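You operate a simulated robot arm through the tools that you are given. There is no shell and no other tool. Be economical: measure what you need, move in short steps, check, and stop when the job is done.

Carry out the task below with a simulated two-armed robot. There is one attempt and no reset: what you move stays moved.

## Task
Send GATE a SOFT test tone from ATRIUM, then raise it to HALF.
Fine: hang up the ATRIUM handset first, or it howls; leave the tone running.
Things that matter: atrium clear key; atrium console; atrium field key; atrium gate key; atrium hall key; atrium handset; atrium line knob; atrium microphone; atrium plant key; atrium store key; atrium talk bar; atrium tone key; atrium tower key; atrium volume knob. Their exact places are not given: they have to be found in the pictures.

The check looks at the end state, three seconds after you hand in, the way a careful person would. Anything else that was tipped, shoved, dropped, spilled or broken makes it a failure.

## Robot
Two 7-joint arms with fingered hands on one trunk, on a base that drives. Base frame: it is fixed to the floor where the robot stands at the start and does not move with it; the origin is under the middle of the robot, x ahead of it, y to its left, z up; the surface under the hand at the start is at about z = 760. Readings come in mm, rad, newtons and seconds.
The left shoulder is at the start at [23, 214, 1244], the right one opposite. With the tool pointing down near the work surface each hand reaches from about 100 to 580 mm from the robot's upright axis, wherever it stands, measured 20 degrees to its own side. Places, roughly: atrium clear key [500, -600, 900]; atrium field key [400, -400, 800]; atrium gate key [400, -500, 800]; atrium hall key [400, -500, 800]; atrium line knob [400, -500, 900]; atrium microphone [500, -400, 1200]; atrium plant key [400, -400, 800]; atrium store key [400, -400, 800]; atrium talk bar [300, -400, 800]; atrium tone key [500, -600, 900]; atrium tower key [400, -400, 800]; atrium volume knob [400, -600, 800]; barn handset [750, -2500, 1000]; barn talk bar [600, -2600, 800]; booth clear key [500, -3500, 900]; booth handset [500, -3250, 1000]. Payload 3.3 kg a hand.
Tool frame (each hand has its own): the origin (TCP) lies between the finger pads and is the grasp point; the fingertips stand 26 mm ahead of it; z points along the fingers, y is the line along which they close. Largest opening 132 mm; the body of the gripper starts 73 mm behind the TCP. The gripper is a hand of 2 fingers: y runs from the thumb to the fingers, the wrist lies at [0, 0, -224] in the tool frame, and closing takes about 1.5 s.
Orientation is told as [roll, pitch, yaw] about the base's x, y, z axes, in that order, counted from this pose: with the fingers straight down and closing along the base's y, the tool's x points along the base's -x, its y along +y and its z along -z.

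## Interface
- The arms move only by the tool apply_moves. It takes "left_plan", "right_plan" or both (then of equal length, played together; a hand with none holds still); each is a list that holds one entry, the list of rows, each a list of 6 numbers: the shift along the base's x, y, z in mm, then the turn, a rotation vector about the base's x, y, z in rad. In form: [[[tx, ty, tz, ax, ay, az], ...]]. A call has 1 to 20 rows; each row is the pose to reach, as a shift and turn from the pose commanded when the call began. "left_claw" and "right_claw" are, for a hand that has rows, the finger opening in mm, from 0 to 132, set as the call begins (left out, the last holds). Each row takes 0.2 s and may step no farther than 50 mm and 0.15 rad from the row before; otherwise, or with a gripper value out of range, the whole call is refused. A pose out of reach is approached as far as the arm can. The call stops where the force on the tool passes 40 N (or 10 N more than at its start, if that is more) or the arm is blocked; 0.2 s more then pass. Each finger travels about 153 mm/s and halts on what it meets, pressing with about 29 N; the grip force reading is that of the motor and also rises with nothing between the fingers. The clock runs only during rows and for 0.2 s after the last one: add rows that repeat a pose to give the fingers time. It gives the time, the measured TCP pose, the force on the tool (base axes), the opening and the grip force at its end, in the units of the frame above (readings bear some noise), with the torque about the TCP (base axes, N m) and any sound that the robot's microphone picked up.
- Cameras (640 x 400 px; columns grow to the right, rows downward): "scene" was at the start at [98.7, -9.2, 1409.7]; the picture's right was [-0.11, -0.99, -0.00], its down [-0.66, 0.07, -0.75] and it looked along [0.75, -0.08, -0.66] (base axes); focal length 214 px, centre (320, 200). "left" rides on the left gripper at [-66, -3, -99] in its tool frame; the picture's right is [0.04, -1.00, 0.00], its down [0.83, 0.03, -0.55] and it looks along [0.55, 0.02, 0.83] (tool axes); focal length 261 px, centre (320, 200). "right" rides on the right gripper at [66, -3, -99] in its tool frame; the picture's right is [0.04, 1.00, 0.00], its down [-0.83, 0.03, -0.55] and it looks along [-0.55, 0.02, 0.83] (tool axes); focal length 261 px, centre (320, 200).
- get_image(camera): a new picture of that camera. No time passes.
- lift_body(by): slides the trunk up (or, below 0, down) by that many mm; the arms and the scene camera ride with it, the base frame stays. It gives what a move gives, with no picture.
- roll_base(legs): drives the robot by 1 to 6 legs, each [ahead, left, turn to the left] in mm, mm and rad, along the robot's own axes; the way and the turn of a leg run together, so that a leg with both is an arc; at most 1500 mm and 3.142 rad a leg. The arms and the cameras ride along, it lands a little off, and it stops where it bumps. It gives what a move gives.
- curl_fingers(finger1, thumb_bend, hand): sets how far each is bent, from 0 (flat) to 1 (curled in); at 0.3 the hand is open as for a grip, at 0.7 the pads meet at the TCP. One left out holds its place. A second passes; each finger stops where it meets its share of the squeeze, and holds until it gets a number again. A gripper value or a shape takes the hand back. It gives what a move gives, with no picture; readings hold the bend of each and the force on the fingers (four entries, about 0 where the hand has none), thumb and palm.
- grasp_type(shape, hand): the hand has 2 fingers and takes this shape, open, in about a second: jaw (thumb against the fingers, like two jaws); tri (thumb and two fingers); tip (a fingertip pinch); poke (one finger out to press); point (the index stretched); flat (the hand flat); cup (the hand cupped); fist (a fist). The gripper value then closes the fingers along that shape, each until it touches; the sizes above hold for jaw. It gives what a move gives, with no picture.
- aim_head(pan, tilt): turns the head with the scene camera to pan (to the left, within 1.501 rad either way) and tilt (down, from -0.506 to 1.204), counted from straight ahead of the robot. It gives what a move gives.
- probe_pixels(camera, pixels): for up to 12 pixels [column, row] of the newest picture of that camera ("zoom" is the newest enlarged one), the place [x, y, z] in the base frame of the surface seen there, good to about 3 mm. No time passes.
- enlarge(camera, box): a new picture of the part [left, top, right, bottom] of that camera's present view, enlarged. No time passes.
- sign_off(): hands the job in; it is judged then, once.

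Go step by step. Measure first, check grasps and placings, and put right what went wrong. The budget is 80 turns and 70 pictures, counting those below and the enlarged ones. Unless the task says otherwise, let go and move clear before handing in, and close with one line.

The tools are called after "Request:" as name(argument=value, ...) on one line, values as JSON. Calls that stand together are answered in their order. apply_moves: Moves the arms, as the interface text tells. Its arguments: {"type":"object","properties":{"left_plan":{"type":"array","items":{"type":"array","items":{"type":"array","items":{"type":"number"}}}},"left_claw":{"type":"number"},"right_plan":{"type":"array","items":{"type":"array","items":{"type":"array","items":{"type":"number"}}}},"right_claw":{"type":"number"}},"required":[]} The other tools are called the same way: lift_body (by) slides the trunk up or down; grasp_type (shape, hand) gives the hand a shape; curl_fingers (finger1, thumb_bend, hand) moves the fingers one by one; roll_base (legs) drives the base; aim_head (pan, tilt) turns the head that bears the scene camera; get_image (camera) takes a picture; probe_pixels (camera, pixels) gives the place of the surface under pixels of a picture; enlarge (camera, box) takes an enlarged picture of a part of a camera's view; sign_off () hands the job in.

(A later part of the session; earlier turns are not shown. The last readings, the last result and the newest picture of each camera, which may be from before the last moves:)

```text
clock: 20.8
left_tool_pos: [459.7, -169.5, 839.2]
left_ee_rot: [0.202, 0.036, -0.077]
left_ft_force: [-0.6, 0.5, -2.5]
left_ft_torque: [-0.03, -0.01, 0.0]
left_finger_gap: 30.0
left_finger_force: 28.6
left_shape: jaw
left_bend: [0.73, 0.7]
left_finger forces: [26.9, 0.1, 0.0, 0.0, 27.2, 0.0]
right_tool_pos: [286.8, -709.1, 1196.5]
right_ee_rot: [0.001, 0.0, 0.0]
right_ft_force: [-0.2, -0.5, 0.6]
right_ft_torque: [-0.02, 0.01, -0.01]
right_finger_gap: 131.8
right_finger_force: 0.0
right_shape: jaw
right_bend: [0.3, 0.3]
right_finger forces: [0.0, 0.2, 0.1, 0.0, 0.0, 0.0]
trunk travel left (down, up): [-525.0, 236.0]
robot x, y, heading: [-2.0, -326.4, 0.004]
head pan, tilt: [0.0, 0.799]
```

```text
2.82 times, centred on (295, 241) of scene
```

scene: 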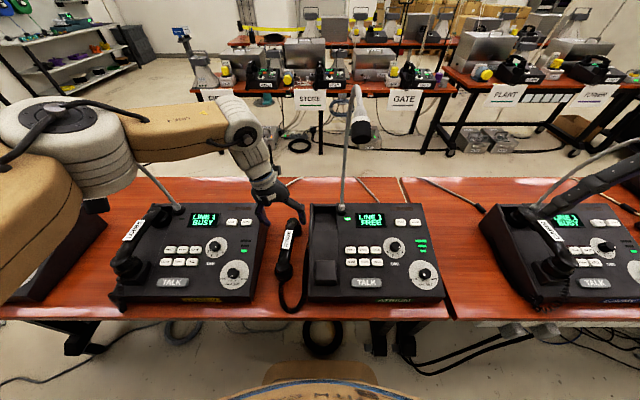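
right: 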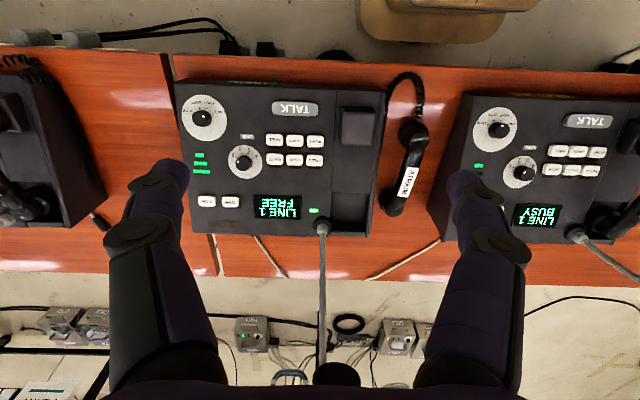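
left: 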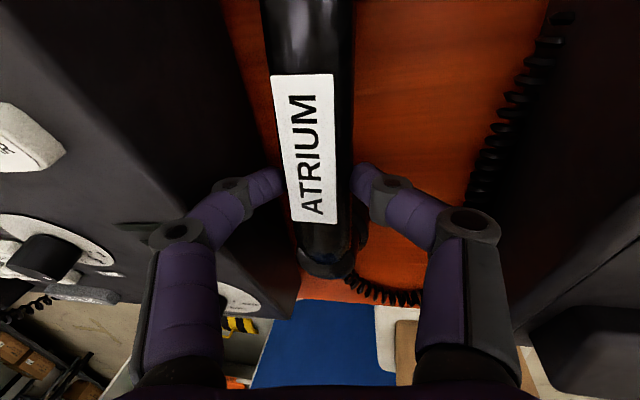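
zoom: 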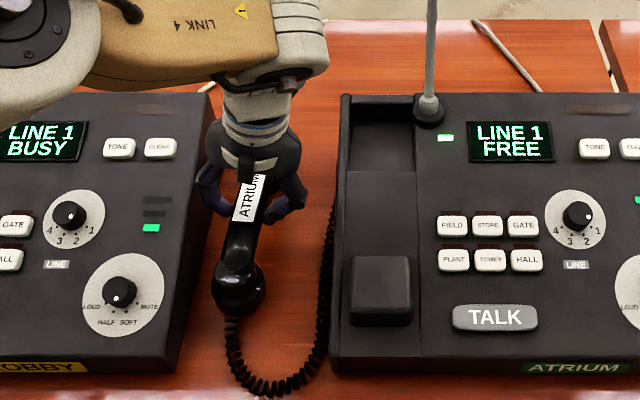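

The drive had reset the commanded pose, so the hand moved left instead. I'll move back -30 and lower.

Request:
apply_moves(left_plan=[[[0, -10, 2, 0, 0, 0], [0, -20, 2, 0, 0, 0], [0, -29, 2, 0, 0, 0], [0, -29, -2, 0, 0, 0], [0, -29, -4, 0, 0, 0], [0, -29, -5, 0, 0, 0]]])

Request:
get_image(camera="left")

```text
clock: 22.2
left_tool_pos: [462.7, -194.5, 836.0]
left_ee_rot: [0.202, 0.031, -0.065]
left_ft_force: [0.5, -0.8, -0.7]
left_ft_torque: [-0.12, 0.01, 0.0]
left_finger_gap: 30.1
left_finger_force: 28.6
left_shape: jaw
left_bend: [0.73, 0.7]
left_finger forces: [27.4, 0.0, 0.0, 0.0, 27.9, 0.1]
right_tool_pos: [287.8, -707.6, 1196.8]
right_ee_rot: [-0.001, 0.0, 0.0]
right_ft_force: [0.6, 0.5, 0.1]
right_ft_torque: [-0.02, -0.02, -0.02]
right_finger_gap: 131.9
right_finger_force: 0.1
right_shape: jaw
right_bend: [0.3, 0.3]
right_finger forces: [0.0, 0.0, 0.1, 0.0, 0.0, 0.0]
trunk travel left (down, up): [-525.0, 236.0]
robot x, y, heading: [1.3, -325.1, 0.004]
head pan, tilt: [0.0, 0.799]
```

```text
36 pictures are left
```

left: 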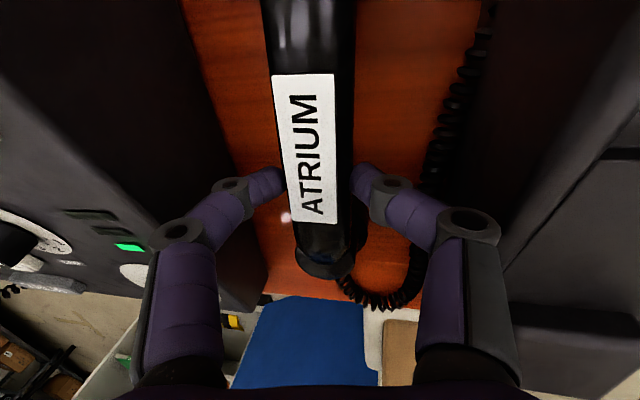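

The table has taken the weight. I'll release, rise, and drive right 100 mm so the left arm works at better angles, with the right arm tucked inward.

Request:
apply_moves(left_plan=[[[0, 0, 0, 0, 0, 0], [0, 0, 0, 0, 0, 0], [0, 0, 2, 0, 0, 0], [0, 0, 30, 0, 0, 0], [0, 0, 60, 0, 0, 0], [0, 0, 90, 0, 0, 0], [0, 0, 120, 0, 0, 0]]], left_claw=62, right_plan=[[[-10, 15, 0, 0, 0, 0], [-20, 30, 0, 0, 0, 0], [-30, 45, 0, 0, 0, 0], [-40, 60, 0, 0, 0, 0], [-50, 75, 0, 0, 0, 0], [-60, 90, 0, 0, 0, 0], [-60, 100, 0, 0, 0, 0]]])

Request:
roll_base(legs=[[0, -100, 0]])

Request:
get_image(camera="scene")

```text
clock: 23.8
left_tool_pos: [461.1, -199.8, 954.4]
left_ee_rot: [0.199, 0.034, -0.076]
left_ft_force: [-0.5, 0.3, -0.1]
left_ft_torque: [0.04, 0.01, -0.02]
left_finger_gap: 61.7
left_finger_force: 0.0
left_shape: jaw
left_bend: [0.73, 0.7]
left_finger forces: [0.1, 0.0, 0.1, 0.0, 0.0, 0.0]
right_tool_pos: [228.2, -610.0, 1196.6]
right_ee_rot: [0.0, 0.0, 0.002]
right_ft_force: [-0.6, 0.2, -0.1]
right_ft_torque: [0.01, -0.02, -0.04]
right_finger_gap: 131.9
right_finger_force: 0.0
right_shape: jaw
right_bend: [0.3, 0.3]
right_finger forces: [0.0, 0.1, 0.1, 0.0, 0.0, 0.1]
trunk travel left (down, up): [-525.0, 236.0]
robot x, y, heading: [-2.6, -326.4, 0.004]
head pan, tilt: [0.0, 0.799]
```

```text
clock: 24.9
left_tool_pos: [461.8, -275.9, 955.5]
left_ee_rot: [0.199, 0.029, -0.072]
left_ft_force: [1.5, 0.2, 0.3]
left_ft_torque: [0.03, -0.04, -0.02]
left_finger_gap: 61.8
left_finger_force: 0.1
left_shape: jaw
left_bend: [0.73, 0.7]
left_finger forces: [0.1, 0.0, 0.1, 0.0, 0.0, 0.1]
right_tool_pos: [226.1, -686.7, 1196.3]
right_ee_rot: [0.0, 0.0, 0.001]
right_ft_force: [0.3, -0.7, 0.2]
right_ft_torque: [0.04, 0.0, -0.02]
right_finger_gap: 131.8
right_finger_force: 0.0
right_shape: jaw
right_bend: [0.3, 0.3]
right_finger forces: [0.1, 0.1, 0.0, 0.0, 0.0, 0.0]
trunk travel left (down, up): [-525.0, 236.0]
robot x, y, heading: [3.3, -401.7, 0.007]
head pan, tilt: [0.0, 0.799]
stopped in leg 1: the robot was blocked; the commanded pose is now the measured one
```

```text
35 pictures are left
```

scene: 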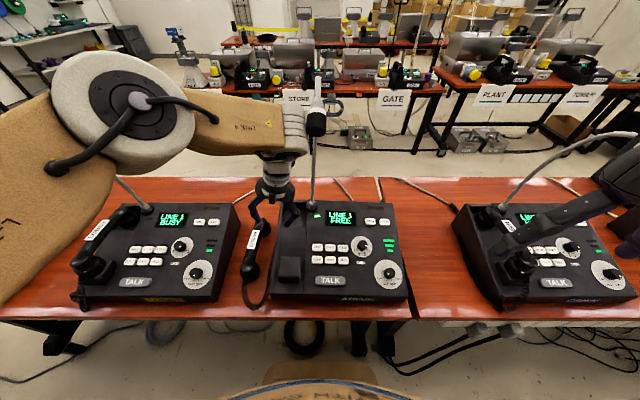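

The drive was blocked: the leaning left wrist met the ATRIUM mic near (315,120). I'll back the hand off to the left at once, lean it left, and check the mic.

Request:
apply_moves(left_plan=[[[0, 30, 0, 0, 0, 0], [0, 60, 0, -0.05, 0, 0], [0, 80, 0, -0.15, 0, 0], [0, 80, 0, -0.25, 0, 0], [0, 80, 0, -0.35, 0, 0], [0, 80, 0, -0.4, -0.02, -0.03]]])

Request:
get_image(camera="scene")

```text
clock: 26.3
left_tool_pos: [464.1, -196.5, 956.1]
left_ee_rot: [-0.197, -0.025, -0.106]
left_ft_force: [-0.1, -0.1, -0.4]
left_ft_torque: [0.03, -0.02, 0.01]
left_finger_gap: 61.5
left_finger_force: 0.1
left_shape: jaw
left_bend: [0.73, 0.7]
left_finger forces: [0.1, 0.1, 0.0, 0.0, 0.0, 0.0]
right_tool_pos: [227.8, -685.9, 1197.5]
right_ee_rot: [-0.001, 0.0, 0.001]
right_ft_force: [-0.8, 0.1, 0.7]
right_ft_torque: [-0.01, -0.03, -0.01]
right_finger_gap: 131.9
right_finger_force: 0.0
right_shape: jaw
right_bend: [0.3, 0.3]
right_finger forces: [0.0, 0.0, 0.1, 0.1, 0.0, 0.0]
trunk travel left (down, up): [-525.0, 236.0]
robot x, y, heading: [-0.8, -406.3, -0.001]
head pan, tilt: [0.0, 0.799]
```

```text
34 pictures are left
```

scene: 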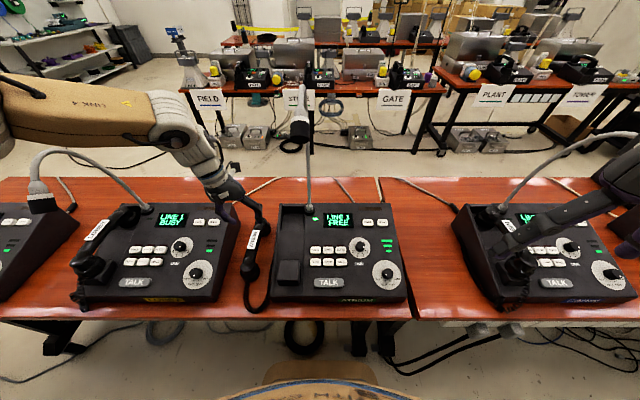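

The mic now appears at (297,138). I'll compare the mic and console places with the earlier ones.

Request:
enlarge(camera="scene", box=[230, 70, 390, 310])

Request:
probe_pixels(camera="scene", pixels=[[291, 148], [299, 130], [303, 108], [308, 170], [308, 150], [330, 283], [370, 222], [385, 222], [252, 239], [135, 282], [198, 222], [308, 190]])

```text
1.67 times, centred on (310, 190) of scene
```

zoom: 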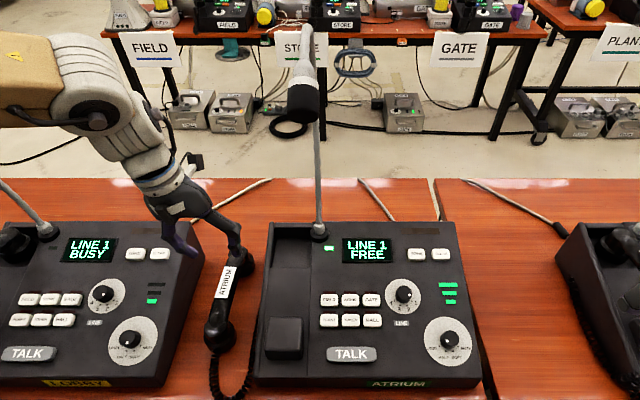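

```text
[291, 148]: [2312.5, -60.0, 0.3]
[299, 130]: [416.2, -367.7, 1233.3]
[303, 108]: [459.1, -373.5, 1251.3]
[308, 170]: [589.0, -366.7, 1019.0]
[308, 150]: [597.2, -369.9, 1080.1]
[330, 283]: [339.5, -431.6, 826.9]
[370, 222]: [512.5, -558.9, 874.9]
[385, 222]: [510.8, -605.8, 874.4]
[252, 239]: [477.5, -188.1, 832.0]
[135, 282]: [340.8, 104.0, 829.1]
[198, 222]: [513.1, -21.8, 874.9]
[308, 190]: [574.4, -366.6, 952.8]
```

The consoles haven't shifted (my pixels were 3 px off centre), and the mic is within a few mm of where it was. Now I'll look at the handset from the left hand for the regrasp.

Request:
get_image(camera="left")

Request:
probe_pixels(camera="scene", pixels=[[366.9, 221.7], [327.4, 282.2], [382.2, 222], [296, 140]])

```text
32 pictures are left
```

left: 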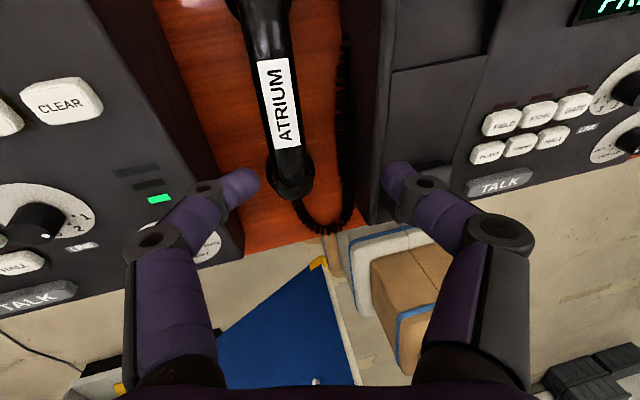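

```text
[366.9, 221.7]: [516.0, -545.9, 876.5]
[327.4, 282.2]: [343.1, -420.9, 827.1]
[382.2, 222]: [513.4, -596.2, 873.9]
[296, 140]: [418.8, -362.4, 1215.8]
```

Request:
probe_pixels(camera="left", pixels=[[279, 104], [272, 68], [287, 140], [265, 35], [290, 165]])

```text
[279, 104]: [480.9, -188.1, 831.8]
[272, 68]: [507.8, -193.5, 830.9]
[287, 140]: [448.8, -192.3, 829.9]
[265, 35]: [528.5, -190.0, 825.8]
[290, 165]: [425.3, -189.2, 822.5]
```

The handset is at (480,-190) with its top at z 831. I'll descend with a 0.25 rad left lean to grip height, z≈836.

Request:
apply_moves(left_plan=[[[13, 8, -10, -0.053, 0, 0.02], [13, 8, -50, -0.053, 0, 0.02], [13, 8, -85, -0.053, 0, 0.02], [13, 8, -105, -0.053, 0, 0.02], [13, 8, -120, -0.053, 0, 0.02], [13, 8, -120, -0.053, 0, 0.02]]], left_claw=52)

Request:
get_image(camera="left")

```text
clock: 27.7
left_tool_pos: [475.8, -189.4, 833.5]
left_ee_rot: [-0.249, -0.03, -0.083]
left_ft_force: [0.6, -1.0, 0.2]
left_ft_torque: [-0.01, -0.03, 0.01]
left_finger_gap: 52.4
left_finger_force: 0.0
left_shape: jaw
left_bend: [0.73, 0.7]
left_finger forces: [0.0, 0.0, 0.0, 0.1, 0.1, 0.0]
right_tool_pos: [227.5, -685.8, 1196.9]
right_ee_rot: [0.001, 0.001, 0.002]
right_ft_force: [0.1, -0.1, -0.4]
right_ft_torque: [-0.02, -0.01, -0.05]
right_finger_gap: 131.8
right_finger_force: 0.2
right_shape: jaw
right_bend: [0.3, 0.3]
right_finger forces: [0.0, 0.1, 0.0, 0.1, 0.0, 0.0]
trunk travel left (down, up): [-525.0, 236.0]
robot x, y, heading: [2.2, -399.1, 0.003]
head pan, tilt: [0.0, 0.799]
```

```text
31 pictures are left
```

left: 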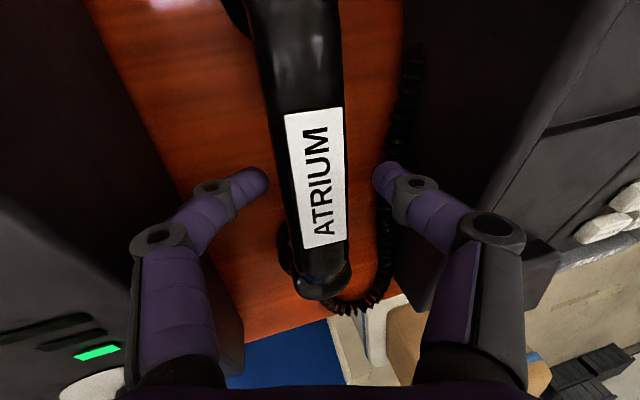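

The handle lies between the fingertips (265 and 375) with nothing touching. I'll close and lift 100 mm straight up.

Request:
apply_moves(left_plan=[[[0, 0, 0, 0, 0, 0], [0, 0, 0, 0, 0, 0], [0, 0, 0, 0, 0, 0], [0, 0, 0, 0, 0, 0], [0, 0, 10, 0, 0, 0], [0, 0, 40, 0, 0, 0], [0, 0, 75, 0, 0, 0], [0, 0, 112, 0, 0, 0], [0, 0, 112, 0, 0, 0]]], left_claw=15)

Request:
get_image(camera="left")

Request:
get_image(camera="scene")

```text
clock: 29.7
left_tool_pos: [476.9, -189.0, 947.3]
left_ee_rot: [-0.249, -0.029, -0.084]
left_ft_force: [0.4, 0.1, -2.9]
left_ft_torque: [-0.01, 0.0, 0.02]
left_finger_gap: 30.2
left_finger_force: 29.0
left_shape: jaw
left_bend: [0.73, 0.7]
left_finger forces: [25.6, 0.0, 0.0, 0.1, 25.5, 0.0]
right_tool_pos: [229.0, -685.6, 1197.0]
right_ee_rot: [-0.001, 0.001, 0.001]
right_ft_force: [-0.3, -0.4, 0.6]
right_ft_torque: [-0.04, 0.0, 0.05]
right_finger_gap: 132.0
right_finger_force: 0.2
right_shape: jaw
right_bend: [0.3, 0.3]
right_finger forces: [0.1, 0.1, 0.1, 0.1, 0.0, 0.0]
trunk travel left (down, up): [-525.0, 236.0]
robot x, y, heading: [4.3, -405.2, 0.003]
head pan, tilt: [0.0, 0.799]
```

```text
30 pictures are left
```

left: 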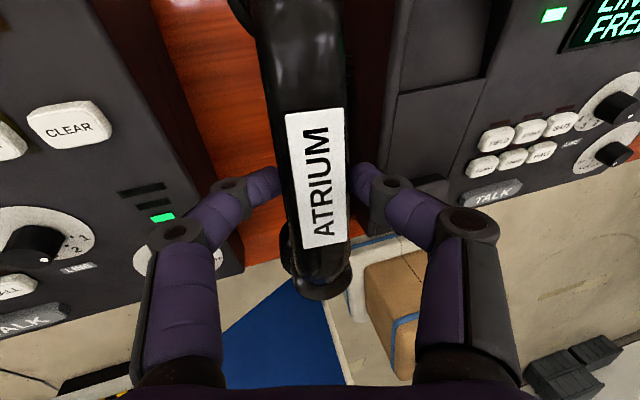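

```text
29 pictures are left
```

scene: 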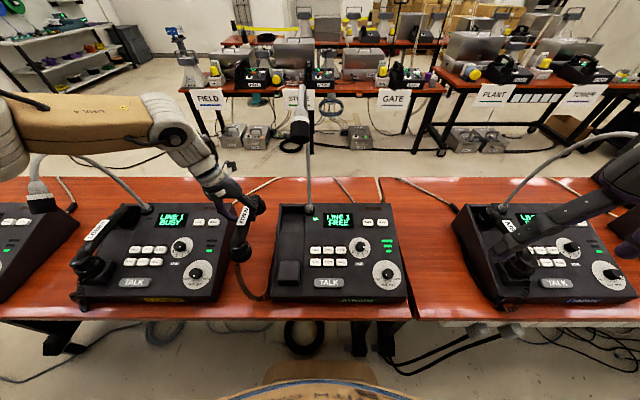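

The handset is held (25 N, weight about 2.9 N). I'll carry it right in steps above the cradle, turning it slightly.

Request:
apply_moves(left_plan=[[[-4, -10, 15, 0, 0, 0.01], [-9, -30, 15, 0, 0, 0.02], [-14, -50, 15, 0, 0, 0.03], [-20, -75, 15, 0, 0, 0.04], [-26, -100, 15, 0, 0, 0.05], [-31, -121, 15, 0, 0, 0.05], [-31, -121, 15, 0, 0, 0.05]]])

Request:
get_image(camera="left")

Request:
get_image(camera="scene")

```text
clock: 31.3
left_tool_pos: [445.6, -309.1, 964.3]
left_ee_rot: [-0.251, -0.03, -0.034]
left_ft_force: [-0.1, 0.8, -2.6]
left_ft_torque: [0.02, 0.0, 0.04]
left_finger_gap: 30.4
left_finger_force: 29.1
left_shape: jaw
left_bend: [0.73, 0.7]
left_finger forces: [25.6, 0.0, 0.0, 0.1, 25.5, 0.0]
right_tool_pos: [227.9, -684.4, 1196.3]
right_ee_rot: [0.0, -0.001, 0.002]
right_ft_force: [-0.4, -0.7, -0.8]
right_ft_torque: [0.02, -0.02, -0.03]
right_finger_gap: 131.7
right_finger_force: 0.0
right_shape: jaw
right_bend: [0.3, 0.3]
right_finger forces: [0.1, 0.1, 0.1, 0.1, 0.0, 0.0]
trunk travel left (down, up): [-525.0, 236.0]
robot x, y, heading: [0.9, -403.6, -0.001]
head pan, tilt: [0.0, 0.799]
```

```text
28 pictures are left
```

left: 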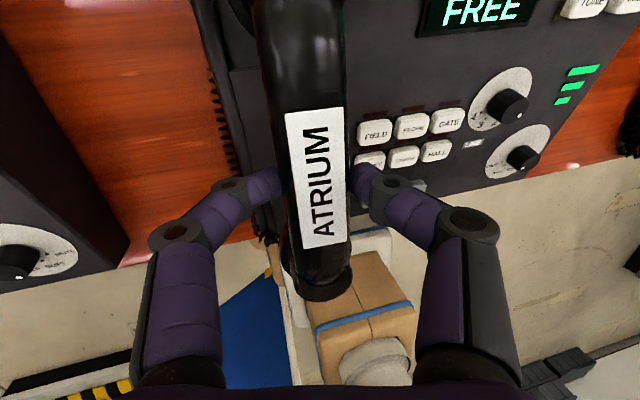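

```text
27 pictures are left
```

scene: 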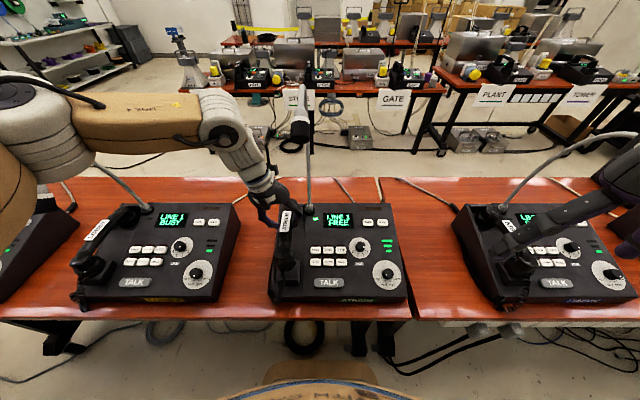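

It's clear of the mic. I'll probe the held handset against the target before lowering.

Request:
probe_pixels(camera="left", pixels=[[317, 178], [312, 125], [323, 230], [295, 30], [320, 265]])

Request:
enlarge(camera="scene", box=[240, 180, 350, 312])

```text
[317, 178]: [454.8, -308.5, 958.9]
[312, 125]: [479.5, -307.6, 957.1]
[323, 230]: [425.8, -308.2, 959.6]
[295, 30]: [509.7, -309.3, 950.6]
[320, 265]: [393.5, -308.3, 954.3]
```

```text
3.03 times, centred on (295, 246) of scene
```

zoom: 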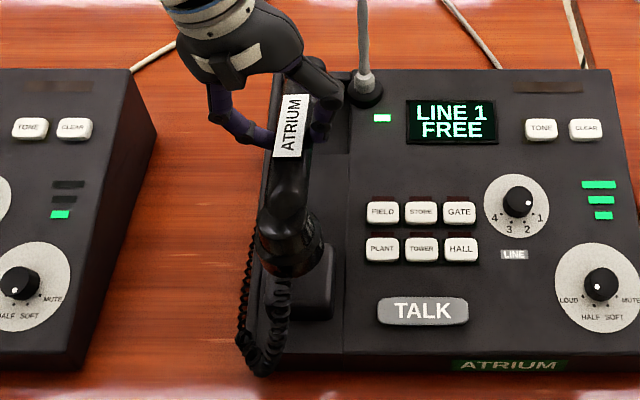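

The label centre is at (452,-308,959) against a target of (450,-313,920). I'll correct by 4 mm and lower slowly.

Request:
apply_moves(left_plan=[[[-2, -4, 0, 0, 0, -0.02], [-2, -4, -12, 0, 0, -0.02], [-2, -4, -22, 0, 0, -0.02], [-2, -4, -30, 0, 0, -0.02], [-2, -4, -34, 0, 0, -0.02], [-2, -4, -37, 0, 0, -0.02]]])

Request:
enlarge(camera="scene", box=[240, 180, 350, 312])

```text
clock: 32.7
left_tool_pos: [442.7, -313.4, 925.3]
left_ee_rot: [-0.248, -0.032, -0.055]
left_ft_force: [0.1, 0.7, -2.1]
left_ft_torque: [-0.01, 0.04, 0.04]
left_finger_gap: 30.4
left_finger_force: 28.6
left_shape: jaw
left_bend: [0.73, 0.7]
left_finger forces: [25.6, 0.0, 0.0, 0.1, 25.5, 0.0]
right_tool_pos: [227.9, -684.7, 1196.4]
right_ee_rot: [0.0, 0.0, 0.0]
right_ft_force: [0.1, 1.0, 0.1]
right_ft_torque: [0.01, 0.0, -0.02]
right_finger_gap: 132.1
right_finger_force: 0.1
right_shape: jaw
right_bend: [0.3, 0.3]
right_finger forces: [0.0, 0.1, 0.0, 0.0, 0.1, 0.0]
trunk travel left (down, up): [-525.0, 236.0]
robot x, y, heading: [0.9, -398.5, 0.005]
head pan, tilt: [0.0, 0.799]
```

```text
3.03 times, centred on (295, 246) of scene
```

zoom: 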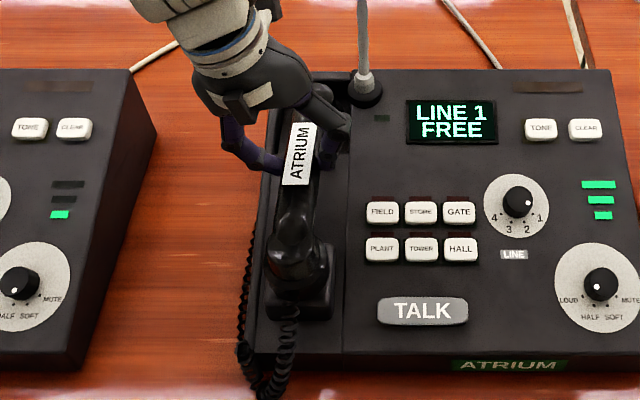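

The off-hook lamp at (380,117) has gone out, so the console sees the handset on its hook. I'll lower 2–4 mm more until it bears.

Request:
apply_moves(left_plan=[[[0, 0, -1.5, 0, 0, 0], [0, 0, -3, 0, 0, 0], [0, 0, -4, 0, 0, 0]]])

```text
clock: 33.5
left_tool_pos: [442.9, -313.3, 921.2]
left_ee_rot: [-0.251, -0.03, -0.053]
left_ft_force: [-0.4, -2.6, 7.9]
left_ft_torque: [0.1, 0.01, 0.05]
left_finger_gap: 30.9
left_finger_force: 28.7
left_shape: jaw
left_bend: [0.74, 0.7]
left_finger forces: [28.7, 0.0, 0.0, 0.0, 30.8, 0.0]
right_tool_pos: [227.5, -686.2, 1198.2]
right_ee_rot: [-0.001, 0.0, 0.001]
right_ft_force: [-0.5, 0.2, -1.4]
right_ft_torque: [0.01, 0.01, 0.01]
right_finger_gap: 131.9
right_finger_force: 0.0
right_shape: jaw
right_bend: [0.3, 0.3]
right_finger forces: [0.0, 0.1, 0.0, 0.0, 0.1, 0.0]
trunk travel left (down, up): [-525.0, 236.0]
robot x, y, heading: [1.7, -401.9, -0.001]
head pan, tilt: [0.0, 0.799]
```

It bears with about 10 N. I'll ease up 1.5 mm, open, rise, and move the left hand away to the left.

Request:
apply_moves(left_plan=[[[0, 0, 1.5, 0, 0, 0], [0, 0, 1.5, 0, 0, 0], [0, 0, 1.5, 0, 0, 0], [0, 0, 3, 0, 0, 0], [0, 1, 15, 0, 0, 0], [0, 5, 40, 0, 0, 0], [0, 30, 60, 0, 0, 0], [-10, 75, 65, 0, 0, 0], [-30, 120, 65, 0, 0, 0], [-60, 155, 65, 0, 0, 0], [-100, 175, 80, 0, 0, 0], [-140, 195, 90, 0, 0, 0], [-180, 220, 100, 0, 0, 0]]], left_claw=56)

Request:
get_image(camera="scene")

Request:
enlarge(camera="scene", box=[240, 180, 430, 312])

```text
clock: 36.3
left_tool_pos: [263.3, -93.8, 1019.7]
left_ee_rot: [-0.249, -0.03, -0.055]
left_ft_force: [0.6, -0.1, 0.3]
left_ft_torque: [-0.02, 0.02, 0.02]
left_finger_gap: 55.8
left_finger_force: 0.1
left_shape: jaw
left_bend: [0.73, 0.7]
left_finger forces: [0.0, 0.0, 0.0, 0.1, 0.1, 0.0]
right_tool_pos: [225.1, -685.1, 1196.4]
right_ee_rot: [-0.001, -0.001, 0.001]
right_ft_force: [0.0, 0.7, -1.4]
right_ft_torque: [0.0, -0.04, 0.01]
right_finger_gap: 132.0
right_finger_force: 0.0
right_shape: jaw
right_bend: [0.3, 0.3]
right_finger forces: [0.0, 0.0, 0.0, 0.0, 0.1, 0.0]
trunk travel left (down, up): [-525.0, 236.0]
robot x, y, heading: [-0.1, -403.4, 0.001]
head pan, tilt: [0.0, 0.799]
```

```text
24 pictures are left
```

scene: 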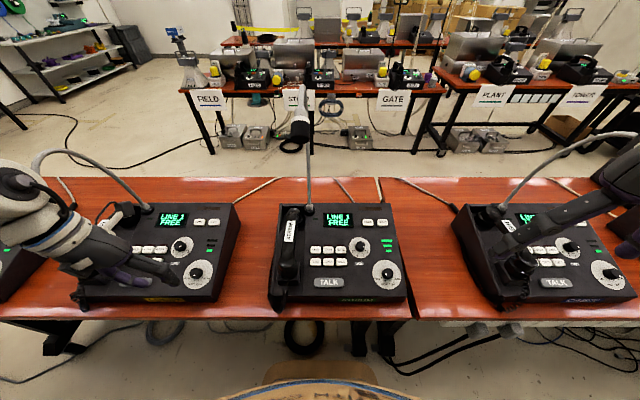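

```text
3.03 times, centred on (335, 246) of scene
```

zoom: 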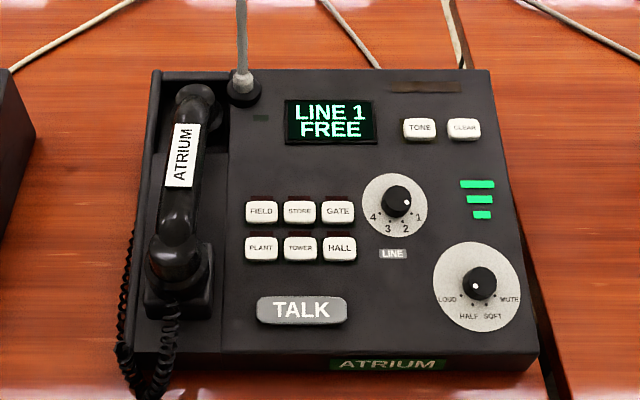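

The handset is hung, the lamp is off and LINE 1 is FREE. Three bars are lit, so the volume may be LOUD. I'll bring the right hand over the volume knob, tilted to the panel, to read it.

Request:
probe_pixels(camera="zoom", pixels=[[478, 278], [483, 274], [460, 300], [445, 285], [510, 285], [475, 325], [480, 248], [338, 211], [419, 127]])

Request:
apply_moves(right_plan=[[[13, 13, -30, 0, -0.03, 0], [26, 26, -60, 0, -0.06, 0], [39, 39, -90, 0, -0.1, 0], [52, 52, -120, 0, -0.14, 0], [65, 65, -150, 0, -0.18, 0], [78, 78, -180, 0, -0.22, 0], [91, 91, -210, 0, -0.26, 0], [104, 104, -232, 0, -0.26, 0], [104, 104, -232, 0, -0.26, 0]]], right_claw=80)

Request:
get_image(camera="right")

```text
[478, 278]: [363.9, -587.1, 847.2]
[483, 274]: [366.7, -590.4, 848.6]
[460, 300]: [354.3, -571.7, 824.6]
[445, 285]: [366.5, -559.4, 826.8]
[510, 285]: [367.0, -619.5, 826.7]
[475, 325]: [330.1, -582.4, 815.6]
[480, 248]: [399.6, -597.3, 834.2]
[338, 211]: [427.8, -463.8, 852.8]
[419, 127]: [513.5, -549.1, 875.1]
```

```text
clock: 38.3
left_tool_pos: [265.1, -93.3, 1019.8]
left_ee_rot: [-0.25, -0.031, -0.055]
left_ft_force: [-0.4, 0.0, -0.7]
left_ft_torque: [0.02, -0.01, -0.04]
left_finger_gap: 55.5
left_finger_force: 0.0
left_shape: jaw
left_bend: [0.73, 0.7]
left_finger forces: [0.0, 0.0, 0.1, 0.1, 0.0, 0.0]
right_tool_pos: [331.6, -631.7, 982.0]
right_ee_rot: [0.001, -0.259, 0.003]
right_ft_force: [0.9, -0.8, -0.6]
right_ft_torque: [0.0, 0.0, -0.01]
right_finger_gap: 80.3
right_finger_force: 0.0
right_shape: jaw
right_bend: [0.71, 0.71]
right_finger forces: [0.1, 0.1, 0.0, 0.0, 0.0, 0.0]
right hand out of reach, approached as far as the arm can: row 6, 7, 8, 9
trunk travel left (down, up): [-525.0, 236.0]
robot x, y, heading: [-2.6, -401.0, 0.004]
head pan, tilt: [0.0, 0.799]
```

```text
22 pictures are left
```

right: 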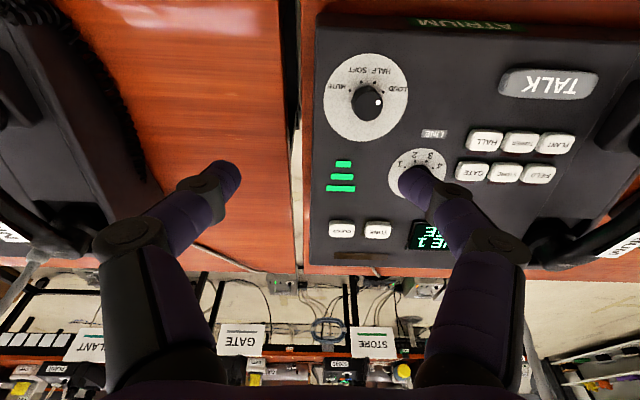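

The volume dot at (378,100) points to LOUD. The right arm is limited inward, so I'll retract the left hand and drive 80 mm left, after raising the right hand.

Request:
apply_moves(left_plan=[[[-20, -10, 30, 0, 0, 0], [-40, -20, 60, 0.05, 0, 0], [-60, -30, 90, 0.1, 0, 0], [-80, -40, 120, 0.15, 0, 0], [-90, -50, 150, 0.2, 0, 0]]], right_plan=[[[0, 0, 5, 0, 0, 0], [0, 0, 10, 0, 0, 0], [0, 0, 15, 0, 0, 0], [0, 0, 20, 0, 0, 0], [0, 0, 20, 0, 0, 0]]])

Request:
roll_base(legs=[[0, 80, 0]])

Request:
get_image(camera="scene")

```text
clock: 39.5
left_tool_pos: [189.0, -144.6, 1184.9]
left_ee_rot: [-0.048, -0.017, -0.057]
left_ft_force: [-0.6, -0.8, -0.4]
left_ft_torque: [0.03, -0.05, 0.01]
left_finger_gap: 55.8
left_finger_force: 0.1
left_shape: jaw
left_bend: [0.73, 0.7]
left_finger forces: [0.0, 0.1, 0.0, 0.1, 0.0, 0.0]
left hand out of reach, approached as far as the arm can: row 1, 2, 3, 4, 5
right_tool_pos: [333.5, -632.2, 1004.1]
right_ee_rot: [0.002, -0.259, 0.002]
right_ft_force: [-0.4, -0.2, 0.3]
right_ft_torque: [-0.01, -0.01, 0.03]
right_finger_gap: 80.4
right_finger_force: 0.0
right_shape: jaw
right_bend: [0.71, 0.71]
right_finger forces: [0.1, 0.0, 0.0, 0.0, 0.0, 0.1]
trunk travel left (down, up): [-525.0, 236.0]
robot x, y, heading: [-1.4, -404.8, 0.001]
head pan, tilt: [0.0, 0.799]
```

```text
clock: 40.5
left_tool_pos: [189.6, -63.1, 1184.2]
left_ee_rot: [-0.051, -0.017, -0.061]
left_ft_force: [1.0, -0.2, 0.8]
left_ft_torque: [-0.01, 0.02, 0.01]
left_finger_gap: 56.0
left_finger_force: 0.0
left_shape: jaw
left_bend: [0.73, 0.7]
left_finger forces: [0.1, 0.0, 0.2, 0.0, 0.1, 0.0]
right_tool_pos: [333.8, -550.4, 1005.1]
right_ee_rot: [-0.002, -0.259, 0.002]
right_ft_force: [0.1, 0.6, -0.1]
right_ft_torque: [0.01, 0.03, -0.02]
right_finger_gap: 80.3
right_finger_force: 0.0
right_shape: jaw
right_bend: [0.71, 0.71]
right_finger forces: [0.0, 0.0, 0.0, 0.0, 0.0, 0.0]
trunk travel left (down, up): [-525.0, 236.0]
robot x, y, heading: [-2.8, -322.5, -0.003]
head pan, tilt: [0.0, 0.799]
```

```text
21 pictures are left
```

scene: 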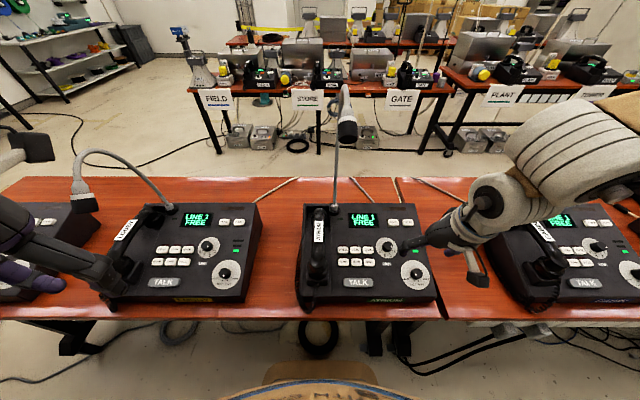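

Everything is clear. The volume knob axis is at about (365,-589,826) on the panel. I'll hover above it along the panel normal, pre-twisted -0.6 rad.

Request:
apply_moves(right_plan=[[[2, -9, -20, 0.036, 0, -0.137], [4, -18, -40, 0.073, 0, -0.275], [6, -27, -60, 0.11, 0, -0.41], [7, -38, -80, 0.146, 0, -0.54], [7.5, -38.6, -90, 0.154, 0, -0.58], [7.5, -38.6, -90, 0.154, 0, -0.58]]], right_claw=60)

Request:
get_image(camera="right")

```text
clock: 41.9
left_tool_pos: [188.6, -64.6, 1184.7]
left_ee_rot: [-0.049, -0.017, -0.06]
left_ft_force: [-0.7, -0.2, 0.4]
left_ft_torque: [-0.01, -0.01, -0.01]
left_finger_gap: 55.9
left_finger_force: 0.1
left_shape: jaw
left_bend: [0.73, 0.7]
left_finger forces: [0.0, 0.1, 0.0, 0.0, 0.1, 0.0]
right_tool_pos: [340.2, -589.7, 914.3]
right_ee_rot: [0.148, -0.215, -0.614]
right_ft_force: [0.2, 0.0, -0.1]
right_ft_torque: [0.0, -0.01, 0.02]
right_finger_gap: 60.4
right_finger_force: 0.1
right_shape: jaw
right_bend: [0.73, 0.7]
right_finger forces: [0.1, 0.0, 0.0, 0.0, 0.1, 0.0]
trunk travel left (down, up): [-525.0, 236.0]
robot x, y, heading: [-2.0, -321.3, 0.001]
head pan, tilt: [0.0, 0.799]
```

```text
20 pictures are left
```

right: 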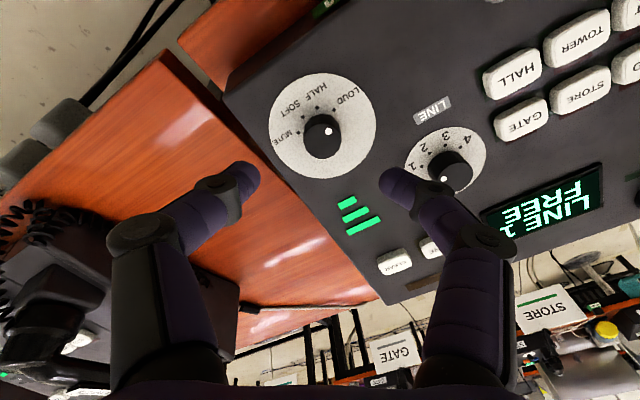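

The pose is reachable and the knob cap is at (322,136), close to where expected. I'll probe the cap for exact centring.

Request:
probe_pixels(camera="right", pixels=[[324, 132], [312, 128], [335, 138], [326, 122], [318, 142], [322, 125], [270, 130], [375, 120], [322, 75], [322, 178]])

Request:
enlarge(camera="right", box=[260, 60, 390, 185])

```text
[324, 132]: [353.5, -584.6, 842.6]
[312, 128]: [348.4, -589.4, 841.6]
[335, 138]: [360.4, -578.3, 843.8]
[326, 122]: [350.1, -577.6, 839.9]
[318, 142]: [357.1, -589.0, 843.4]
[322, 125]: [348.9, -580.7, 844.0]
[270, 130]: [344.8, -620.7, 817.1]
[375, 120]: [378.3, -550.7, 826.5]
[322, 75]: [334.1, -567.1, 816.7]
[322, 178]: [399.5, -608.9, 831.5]
```

```text
3.20 times, centred on (325, 122) of right
```

zoom: 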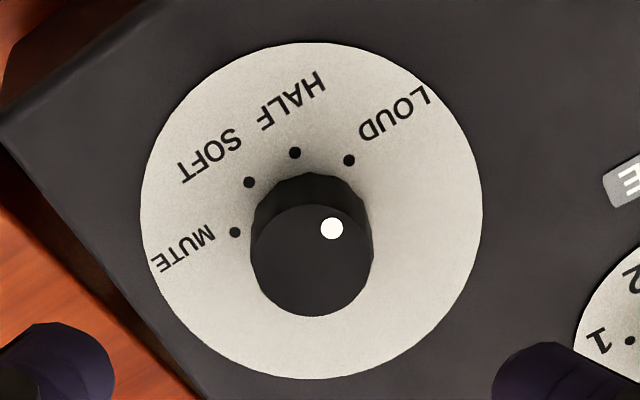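

The ticks are 40° apart and the dot is on LOUD, so SOFT is 80° counter-clockwise (seen from above). I'll descend over the knob along the normal.

Request:
apply_moves(right_plan=[[[3, 3, -15, 0, 0, 0], [7, 3, -30, 0, 0, 0], [11, 3, -45, 0, 0, 0], [14, 3, -58, 0, 0, 0], [14, 3, -58, 0, 0, 0]]], right_claw=56)

Request:
get_image(camera="right")

```text
clock: 43.1
left_tool_pos: [188.3, -64.7, 1182.6]
left_ee_rot: [-0.049, -0.017, -0.059]
left_ft_force: [-0.4, -0.6, 1.1]
left_ft_torque: [0.0, 0.01, 0.01]
left_finger_gap: 55.9
left_finger_force: 0.0
left_shape: jaw
left_bend: [0.73, 0.7]
left_finger forces: [0.0, 0.0, 0.0, 0.0, 0.0, 0.0]
right_tool_pos: [350.9, -612.8, 884.7]
right_ee_rot: [0.151, -0.212, -0.614]
right_ft_force: [0.4, 0.2, -0.4]
right_ft_torque: [0.02, -0.01, 0.0]
right_finger_gap: 56.3
right_finger_force: 0.0
right_shape: jaw
right_bend: [0.73, 0.7]
right_finger forces: [0.1, 0.0, 0.0, 0.0, 0.0, 0.1]
right hand out of reach, approached as far as the arm can: row 1, 2, 3, 4, 5
trunk travel left (down, up): [-525.0, 236.0]
robot x, y, heading: [-0.5, -323.5, 0.002]
head pan, tilt: [0.0, 0.799]
```

```text
18 pictures are left
```

right: 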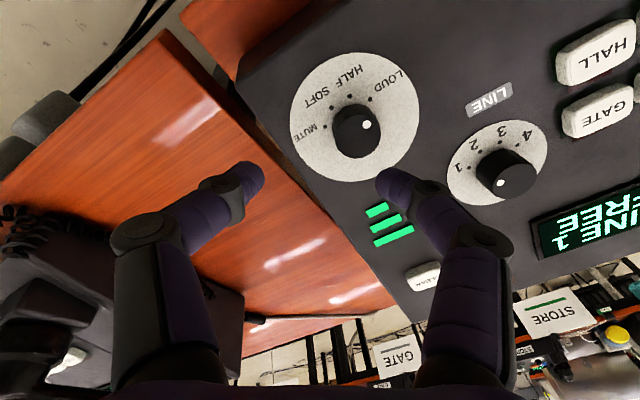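

The right arm runs into an inward limit when low and close in. I'll raise the hand, untwist it, and reposition the base 90 mm back and 114 mm right, so the knob sits at a comfortable distance.

Request:
apply_moves(right_plan=[[[0, 0, 30, 0, 0, 0], [0, 0, 60, 0, 0, 0], [0, 0, 80, -0.036, 0, 0.135], [0, 0, 90, -0.073, 0, 0.27], [0, 0, 90, -0.11, 0, 0.41], [0, 0, 90, -0.146, 0, 0.54], [0, 0, 90, -0.154, 0, 0.58]]])

Request:
roll_base(legs=[[-90, -114, 0]])

```text
clock: 44.7
left_tool_pos: [190.2, -64.4, 1184.6]
left_ee_rot: [-0.049, -0.017, -0.059]
left_ft_force: [-0.4, -0.6, -0.4]
left_ft_torque: [0.03, -0.01, 0.03]
left_finger_gap: 55.9
left_finger_force: 0.1
left_shape: jaw
left_bend: [0.73, 0.7]
left_finger forces: [0.0, 0.1, 0.1, 0.0, 0.1, 0.0]
right_tool_pos: [349.5, -614.0, 975.3]
right_ee_rot: [-0.003, -0.261, 0.004]
right_ft_force: [-0.3, 0.4, -0.2]
right_ft_torque: [0.04, -0.01, 0.01]
right_finger_gap: 56.7
right_finger_force: 0.1
right_shape: jaw
right_bend: [0.73, 0.7]
right_finger forces: [0.0, 0.1, 0.0, 0.0, 0.0, 0.1]
trunk travel left (down, up): [-525.0, 236.0]
robot x, y, heading: [1.3, -325.9, 0.001]
head pan, tilt: [0.0, 0.799]
```

```text
clock: 46.1
left_tool_pos: [98.7, -180.8, 1184.8]
left_ee_rot: [-0.049, -0.017, -0.061]
left_ft_force: [-0.8, -0.4, 0.3]
left_ft_torque: [0.03, -0.01, 0.01]
left_finger_gap: 55.8
left_finger_force: 0.0
left_shape: jaw
left_bend: [0.73, 0.7]
left_finger forces: [0.0, 0.0, 0.1, 0.0, 0.1, 0.1]
right_tool_pos: [258.6, -728.7, 975.5]
right_ee_rot: [0.003, -0.259, -0.002]
right_ft_force: [-0.2, 0.4, 0.8]
right_ft_torque: [0.01, 0.0, 0.05]
right_finger_gap: 56.5
right_finger_force: 0.1
right_shape: jaw
right_bend: [0.73, 0.7]
right_finger forces: [0.0, 0.1, 0.1, 0.0, 0.0, 0.1]
trunk travel left (down, up): [-525.0, 236.0]
robot x, y, heading: [-86.4, -436.1, 0.001]
head pan, tilt: [0.0, 0.799]
```

Now I'll move to hover over the knob from here, twisting to -0.65 rad.

Request:
apply_moves(right_plan=[[[15, 28, -5, 0, 0, 0], [31, 56, -10, 0.033, 0, -0.125], [47, 85, -20, 0.067, 0, -0.25], [63, 114, -35, 0.1, 0, -0.377], [78, 142, -52, 0.134, 0, -0.5], [78, 142, -52, 0.167, 0, -0.628], [78, 142, -52, 0.167, 0, -0.628]]])

```text
clock: 47.7
left_tool_pos: [99.7, -179.0, 1184.6]
left_ee_rot: [-0.051, -0.017, -0.06]
left_ft_force: [0.1, -0.2, 0.2]
left_ft_torque: [0.0, 0.0, 0.01]
left_finger_gap: 55.9
left_finger_force: 0.1
left_shape: jaw
left_bend: [0.73, 0.7]
left_finger forces: [0.0, 0.1, 0.0, 0.0, 0.0, 0.1]
right_tool_pos: [307.1, -679.1, 971.8]
right_ee_rot: [0.161, -0.203, -0.67]
right_ft_force: [0.1, -0.7, 0.2]
right_ft_torque: [0.0, 0.0, -0.02]
right_finger_gap: 56.4
right_finger_force: 0.0
right_shape: jaw
right_bend: [0.73, 0.7]
right_finger forces: [0.0, 0.0, 0.1, 0.0, 0.0, 0.0]
right hand out of reach, approached as far as the arm can: row 3, 4, 5, 6, 7
trunk travel left (down, up): [-525.0, 236.0]
robot x, y, heading: [-89.4, -436.0, 0.004]
head pan, tilt: [0.0, 0.799]
```

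There's the same inward limit, so the right arm wants targets farther out on its own side. I'll untwist and move the hand outward, then drive left about 220 and ahead 85.

Request:
apply_moves(right_plan=[[[-10, -20, 10, -0.033, 0, 0.125], [-20, -40, 20, -0.067, 0, 0.25], [-30, -60, 30, -0.1, 0, 0.377], [-40, -80, 40, -0.134, 0, 0.5], [-50, -100, 50, -0.167, 0, 0.628]]])

Request:
roll_base(legs=[[0, 219, 0], [85, 0, 0]])

Request:
get_image(camera="scene")

```text
clock: 48.9
left_tool_pos: [98.7, -179.1, 1185.2]
left_ee_rot: [-0.049, -0.019, -0.061]
left_ft_force: [-0.2, -0.3, 0.1]
left_ft_torque: [0.01, -0.02, 0.03]
left_finger_gap: 55.7
left_finger_force: 0.1
left_shape: jaw
left_bend: [0.73, 0.7]
left_finger forces: [0.0, 0.1, 0.0, 0.1, 0.0, 0.1]
right_tool_pos: [256.1, -781.0, 1020.9]
right_ee_rot: [0.0, -0.26, 0.0]
right_ft_force: [0.2, 0.0, -0.2]
right_ft_torque: [0.01, 0.01, -0.04]
right_finger_gap: 56.6
right_finger_force: 0.1
right_shape: jaw
right_bend: [0.73, 0.7]
right_finger forces: [0.0, 0.0, 0.0, 0.0, 0.0, 0.0]
trunk travel left (down, up): [-525.0, 236.0]
robot x, y, heading: [-89.0, -433.6, -0.003]
head pan, tilt: [0.0, 0.799]
```

```text
clock: 51.3
left_tool_pos: [189.7, 40.2, 1184.4]
left_ee_rot: [-0.049, -0.015, -0.064]
left_ft_force: [1.1, -0.1, -0.2]
left_ft_torque: [-0.04, 0.05, 0.01]
left_finger_gap: 55.8
left_finger_force: 0.2
left_shape: jaw
left_bend: [0.73, 0.7]
left_finger forces: [0.1, 0.0, 0.1, 0.1, 0.0, 0.0]
right_tool_pos: [342.5, -561.8, 1021.1]
right_ee_rot: [0.0, -0.258, -0.005]
right_ft_force: [0.3, -0.3, -0.5]
right_ft_torque: [0.01, 0.05, 0.0]
right_finger_gap: 56.4
right_finger_force: 0.0
right_shape: jaw
right_bend: [0.73, 0.7]
right_finger forces: [0.0, 0.0, 0.0, 0.0, 0.0, 0.0]
trunk travel left (down, up): [-525.0, 236.0]
robot x, y, heading: [-2.6, -214.6, -0.004]
head pan, tilt: [0.0, 0.799]
```

```text
17 pictures are left
```

scene: 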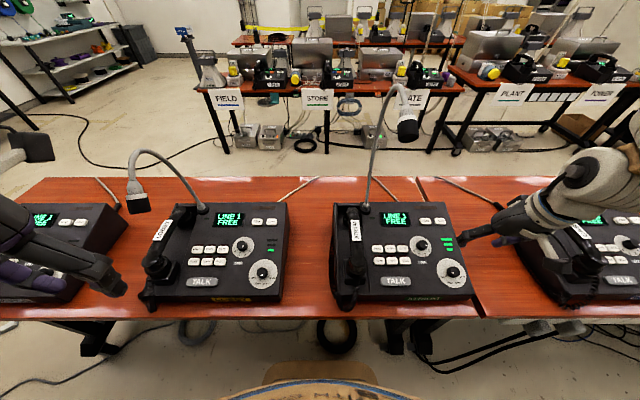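

I'll go to the hover and twist, and see whether it reaches here.

Request:
apply_moves(right_plan=[[[-1, -6, -30, 0.033, 0, -0.125], [-2, -12, -60, 0.067, 0, -0.25], [-3, -18, -85, 0.1, 0, -0.377], [-3, -25, -100, 0.134, 0, -0.5], [-1, -25, -115, 0.167, 0, -0.628], [-1, -25, -115, 0.167, 0, -0.628]]])

Request:
get_image(camera="right")

```text
clock: 52.7
left_tool_pos: [186.3, 40.6, 1184.5]
left_ee_rot: [-0.049, -0.018, -0.064]
left_ft_force: [0.3, -0.4, -0.3]
left_ft_torque: [-0.02, -0.05, 0.03]
left_finger_gap: 55.7
left_finger_force: 0.0
left_shape: jaw
left_bend: [0.73, 0.7]
left_finger forces: [0.0, 0.1, 0.1, 0.0, 0.0, 0.0]
right_tool_pos: [340.3, -586.9, 905.6]
right_ee_rot: [0.161, -0.205, -0.672]
right_ft_force: [-0.4, 0.3, -0.1]
right_ft_torque: [-0.01, -0.01, 0.01]
right_finger_gap: 56.5
right_finger_force: 0.1
right_shape: jaw
right_bend: [0.73, 0.7]
right_finger forces: [0.1, 0.0, 0.0, 0.0, 0.0, 0.0]
trunk travel left (down, up): [-525.0, 236.0]
robot x, y, heading: [-6.7, -220.1, -0.005]
head pan, tilt: [0.0, 0.799]
```

```text
16 pictures are left
```

right: 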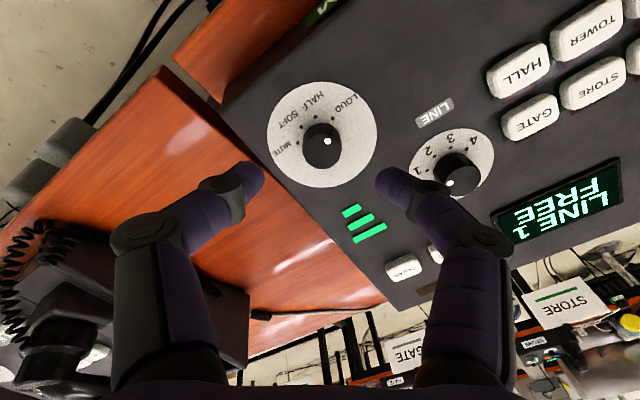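

Reachable and centred: cap at (322,148), predicted (320,146). I'll descend around the knob.

Request:
apply_moves(right_plan=[[[4, 0, -15, 0, 0, 0], [8, 0, -30, 0, 0, 0], [12, 0, -43, 0, 0, 0], [14, 0, -50, 0, 0, 0], [14, 0, -50, 0, 0, 0]]], right_claw=52)

Request:
get_image(camera="right")

```text
clock: 53.9
left_tool_pos: [187.3, 40.2, 1183.2]
left_ee_rot: [-0.048, -0.019, -0.063]
left_ft_force: [-0.2, -1.4, 0.4]
left_ft_torque: [0.01, -0.02, -0.04]
left_finger_gap: 56.0
left_finger_force: 0.1
left_shape: jaw
left_bend: [0.73, 0.7]
left_finger forces: [0.0, 0.0, 0.0, 0.0, 0.1, 0.0]
right_tool_pos: [354.3, -586.9, 856.0]
right_ee_rot: [0.159, -0.205, -0.673]
right_ft_force: [-0.4, 0.3, -0.7]
right_ft_torque: [-0.03, 0.0, -0.03]
right_finger_gap: 52.4
right_finger_force: 0.0
right_shape: jaw
right_bend: [0.73, 0.7]
right_finger forces: [0.1, 0.0, 0.0, 0.1, 0.0, 0.0]
trunk travel left (down, up): [-525.0, 236.0]
robot x, y, heading: [-4.3, -217.6, -0.003]
head pan, tilt: [0.0, 0.799]
```

```text
15 pictures are left
```

right: 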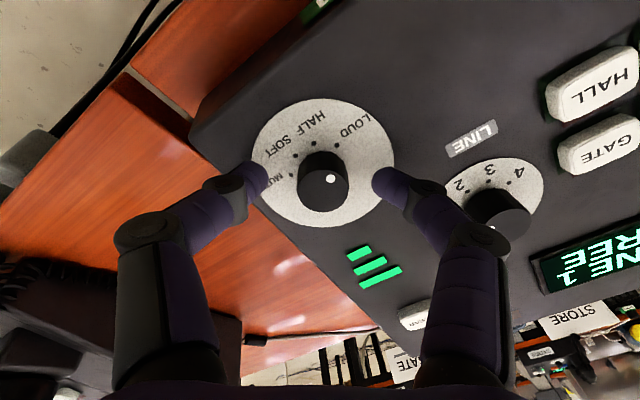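

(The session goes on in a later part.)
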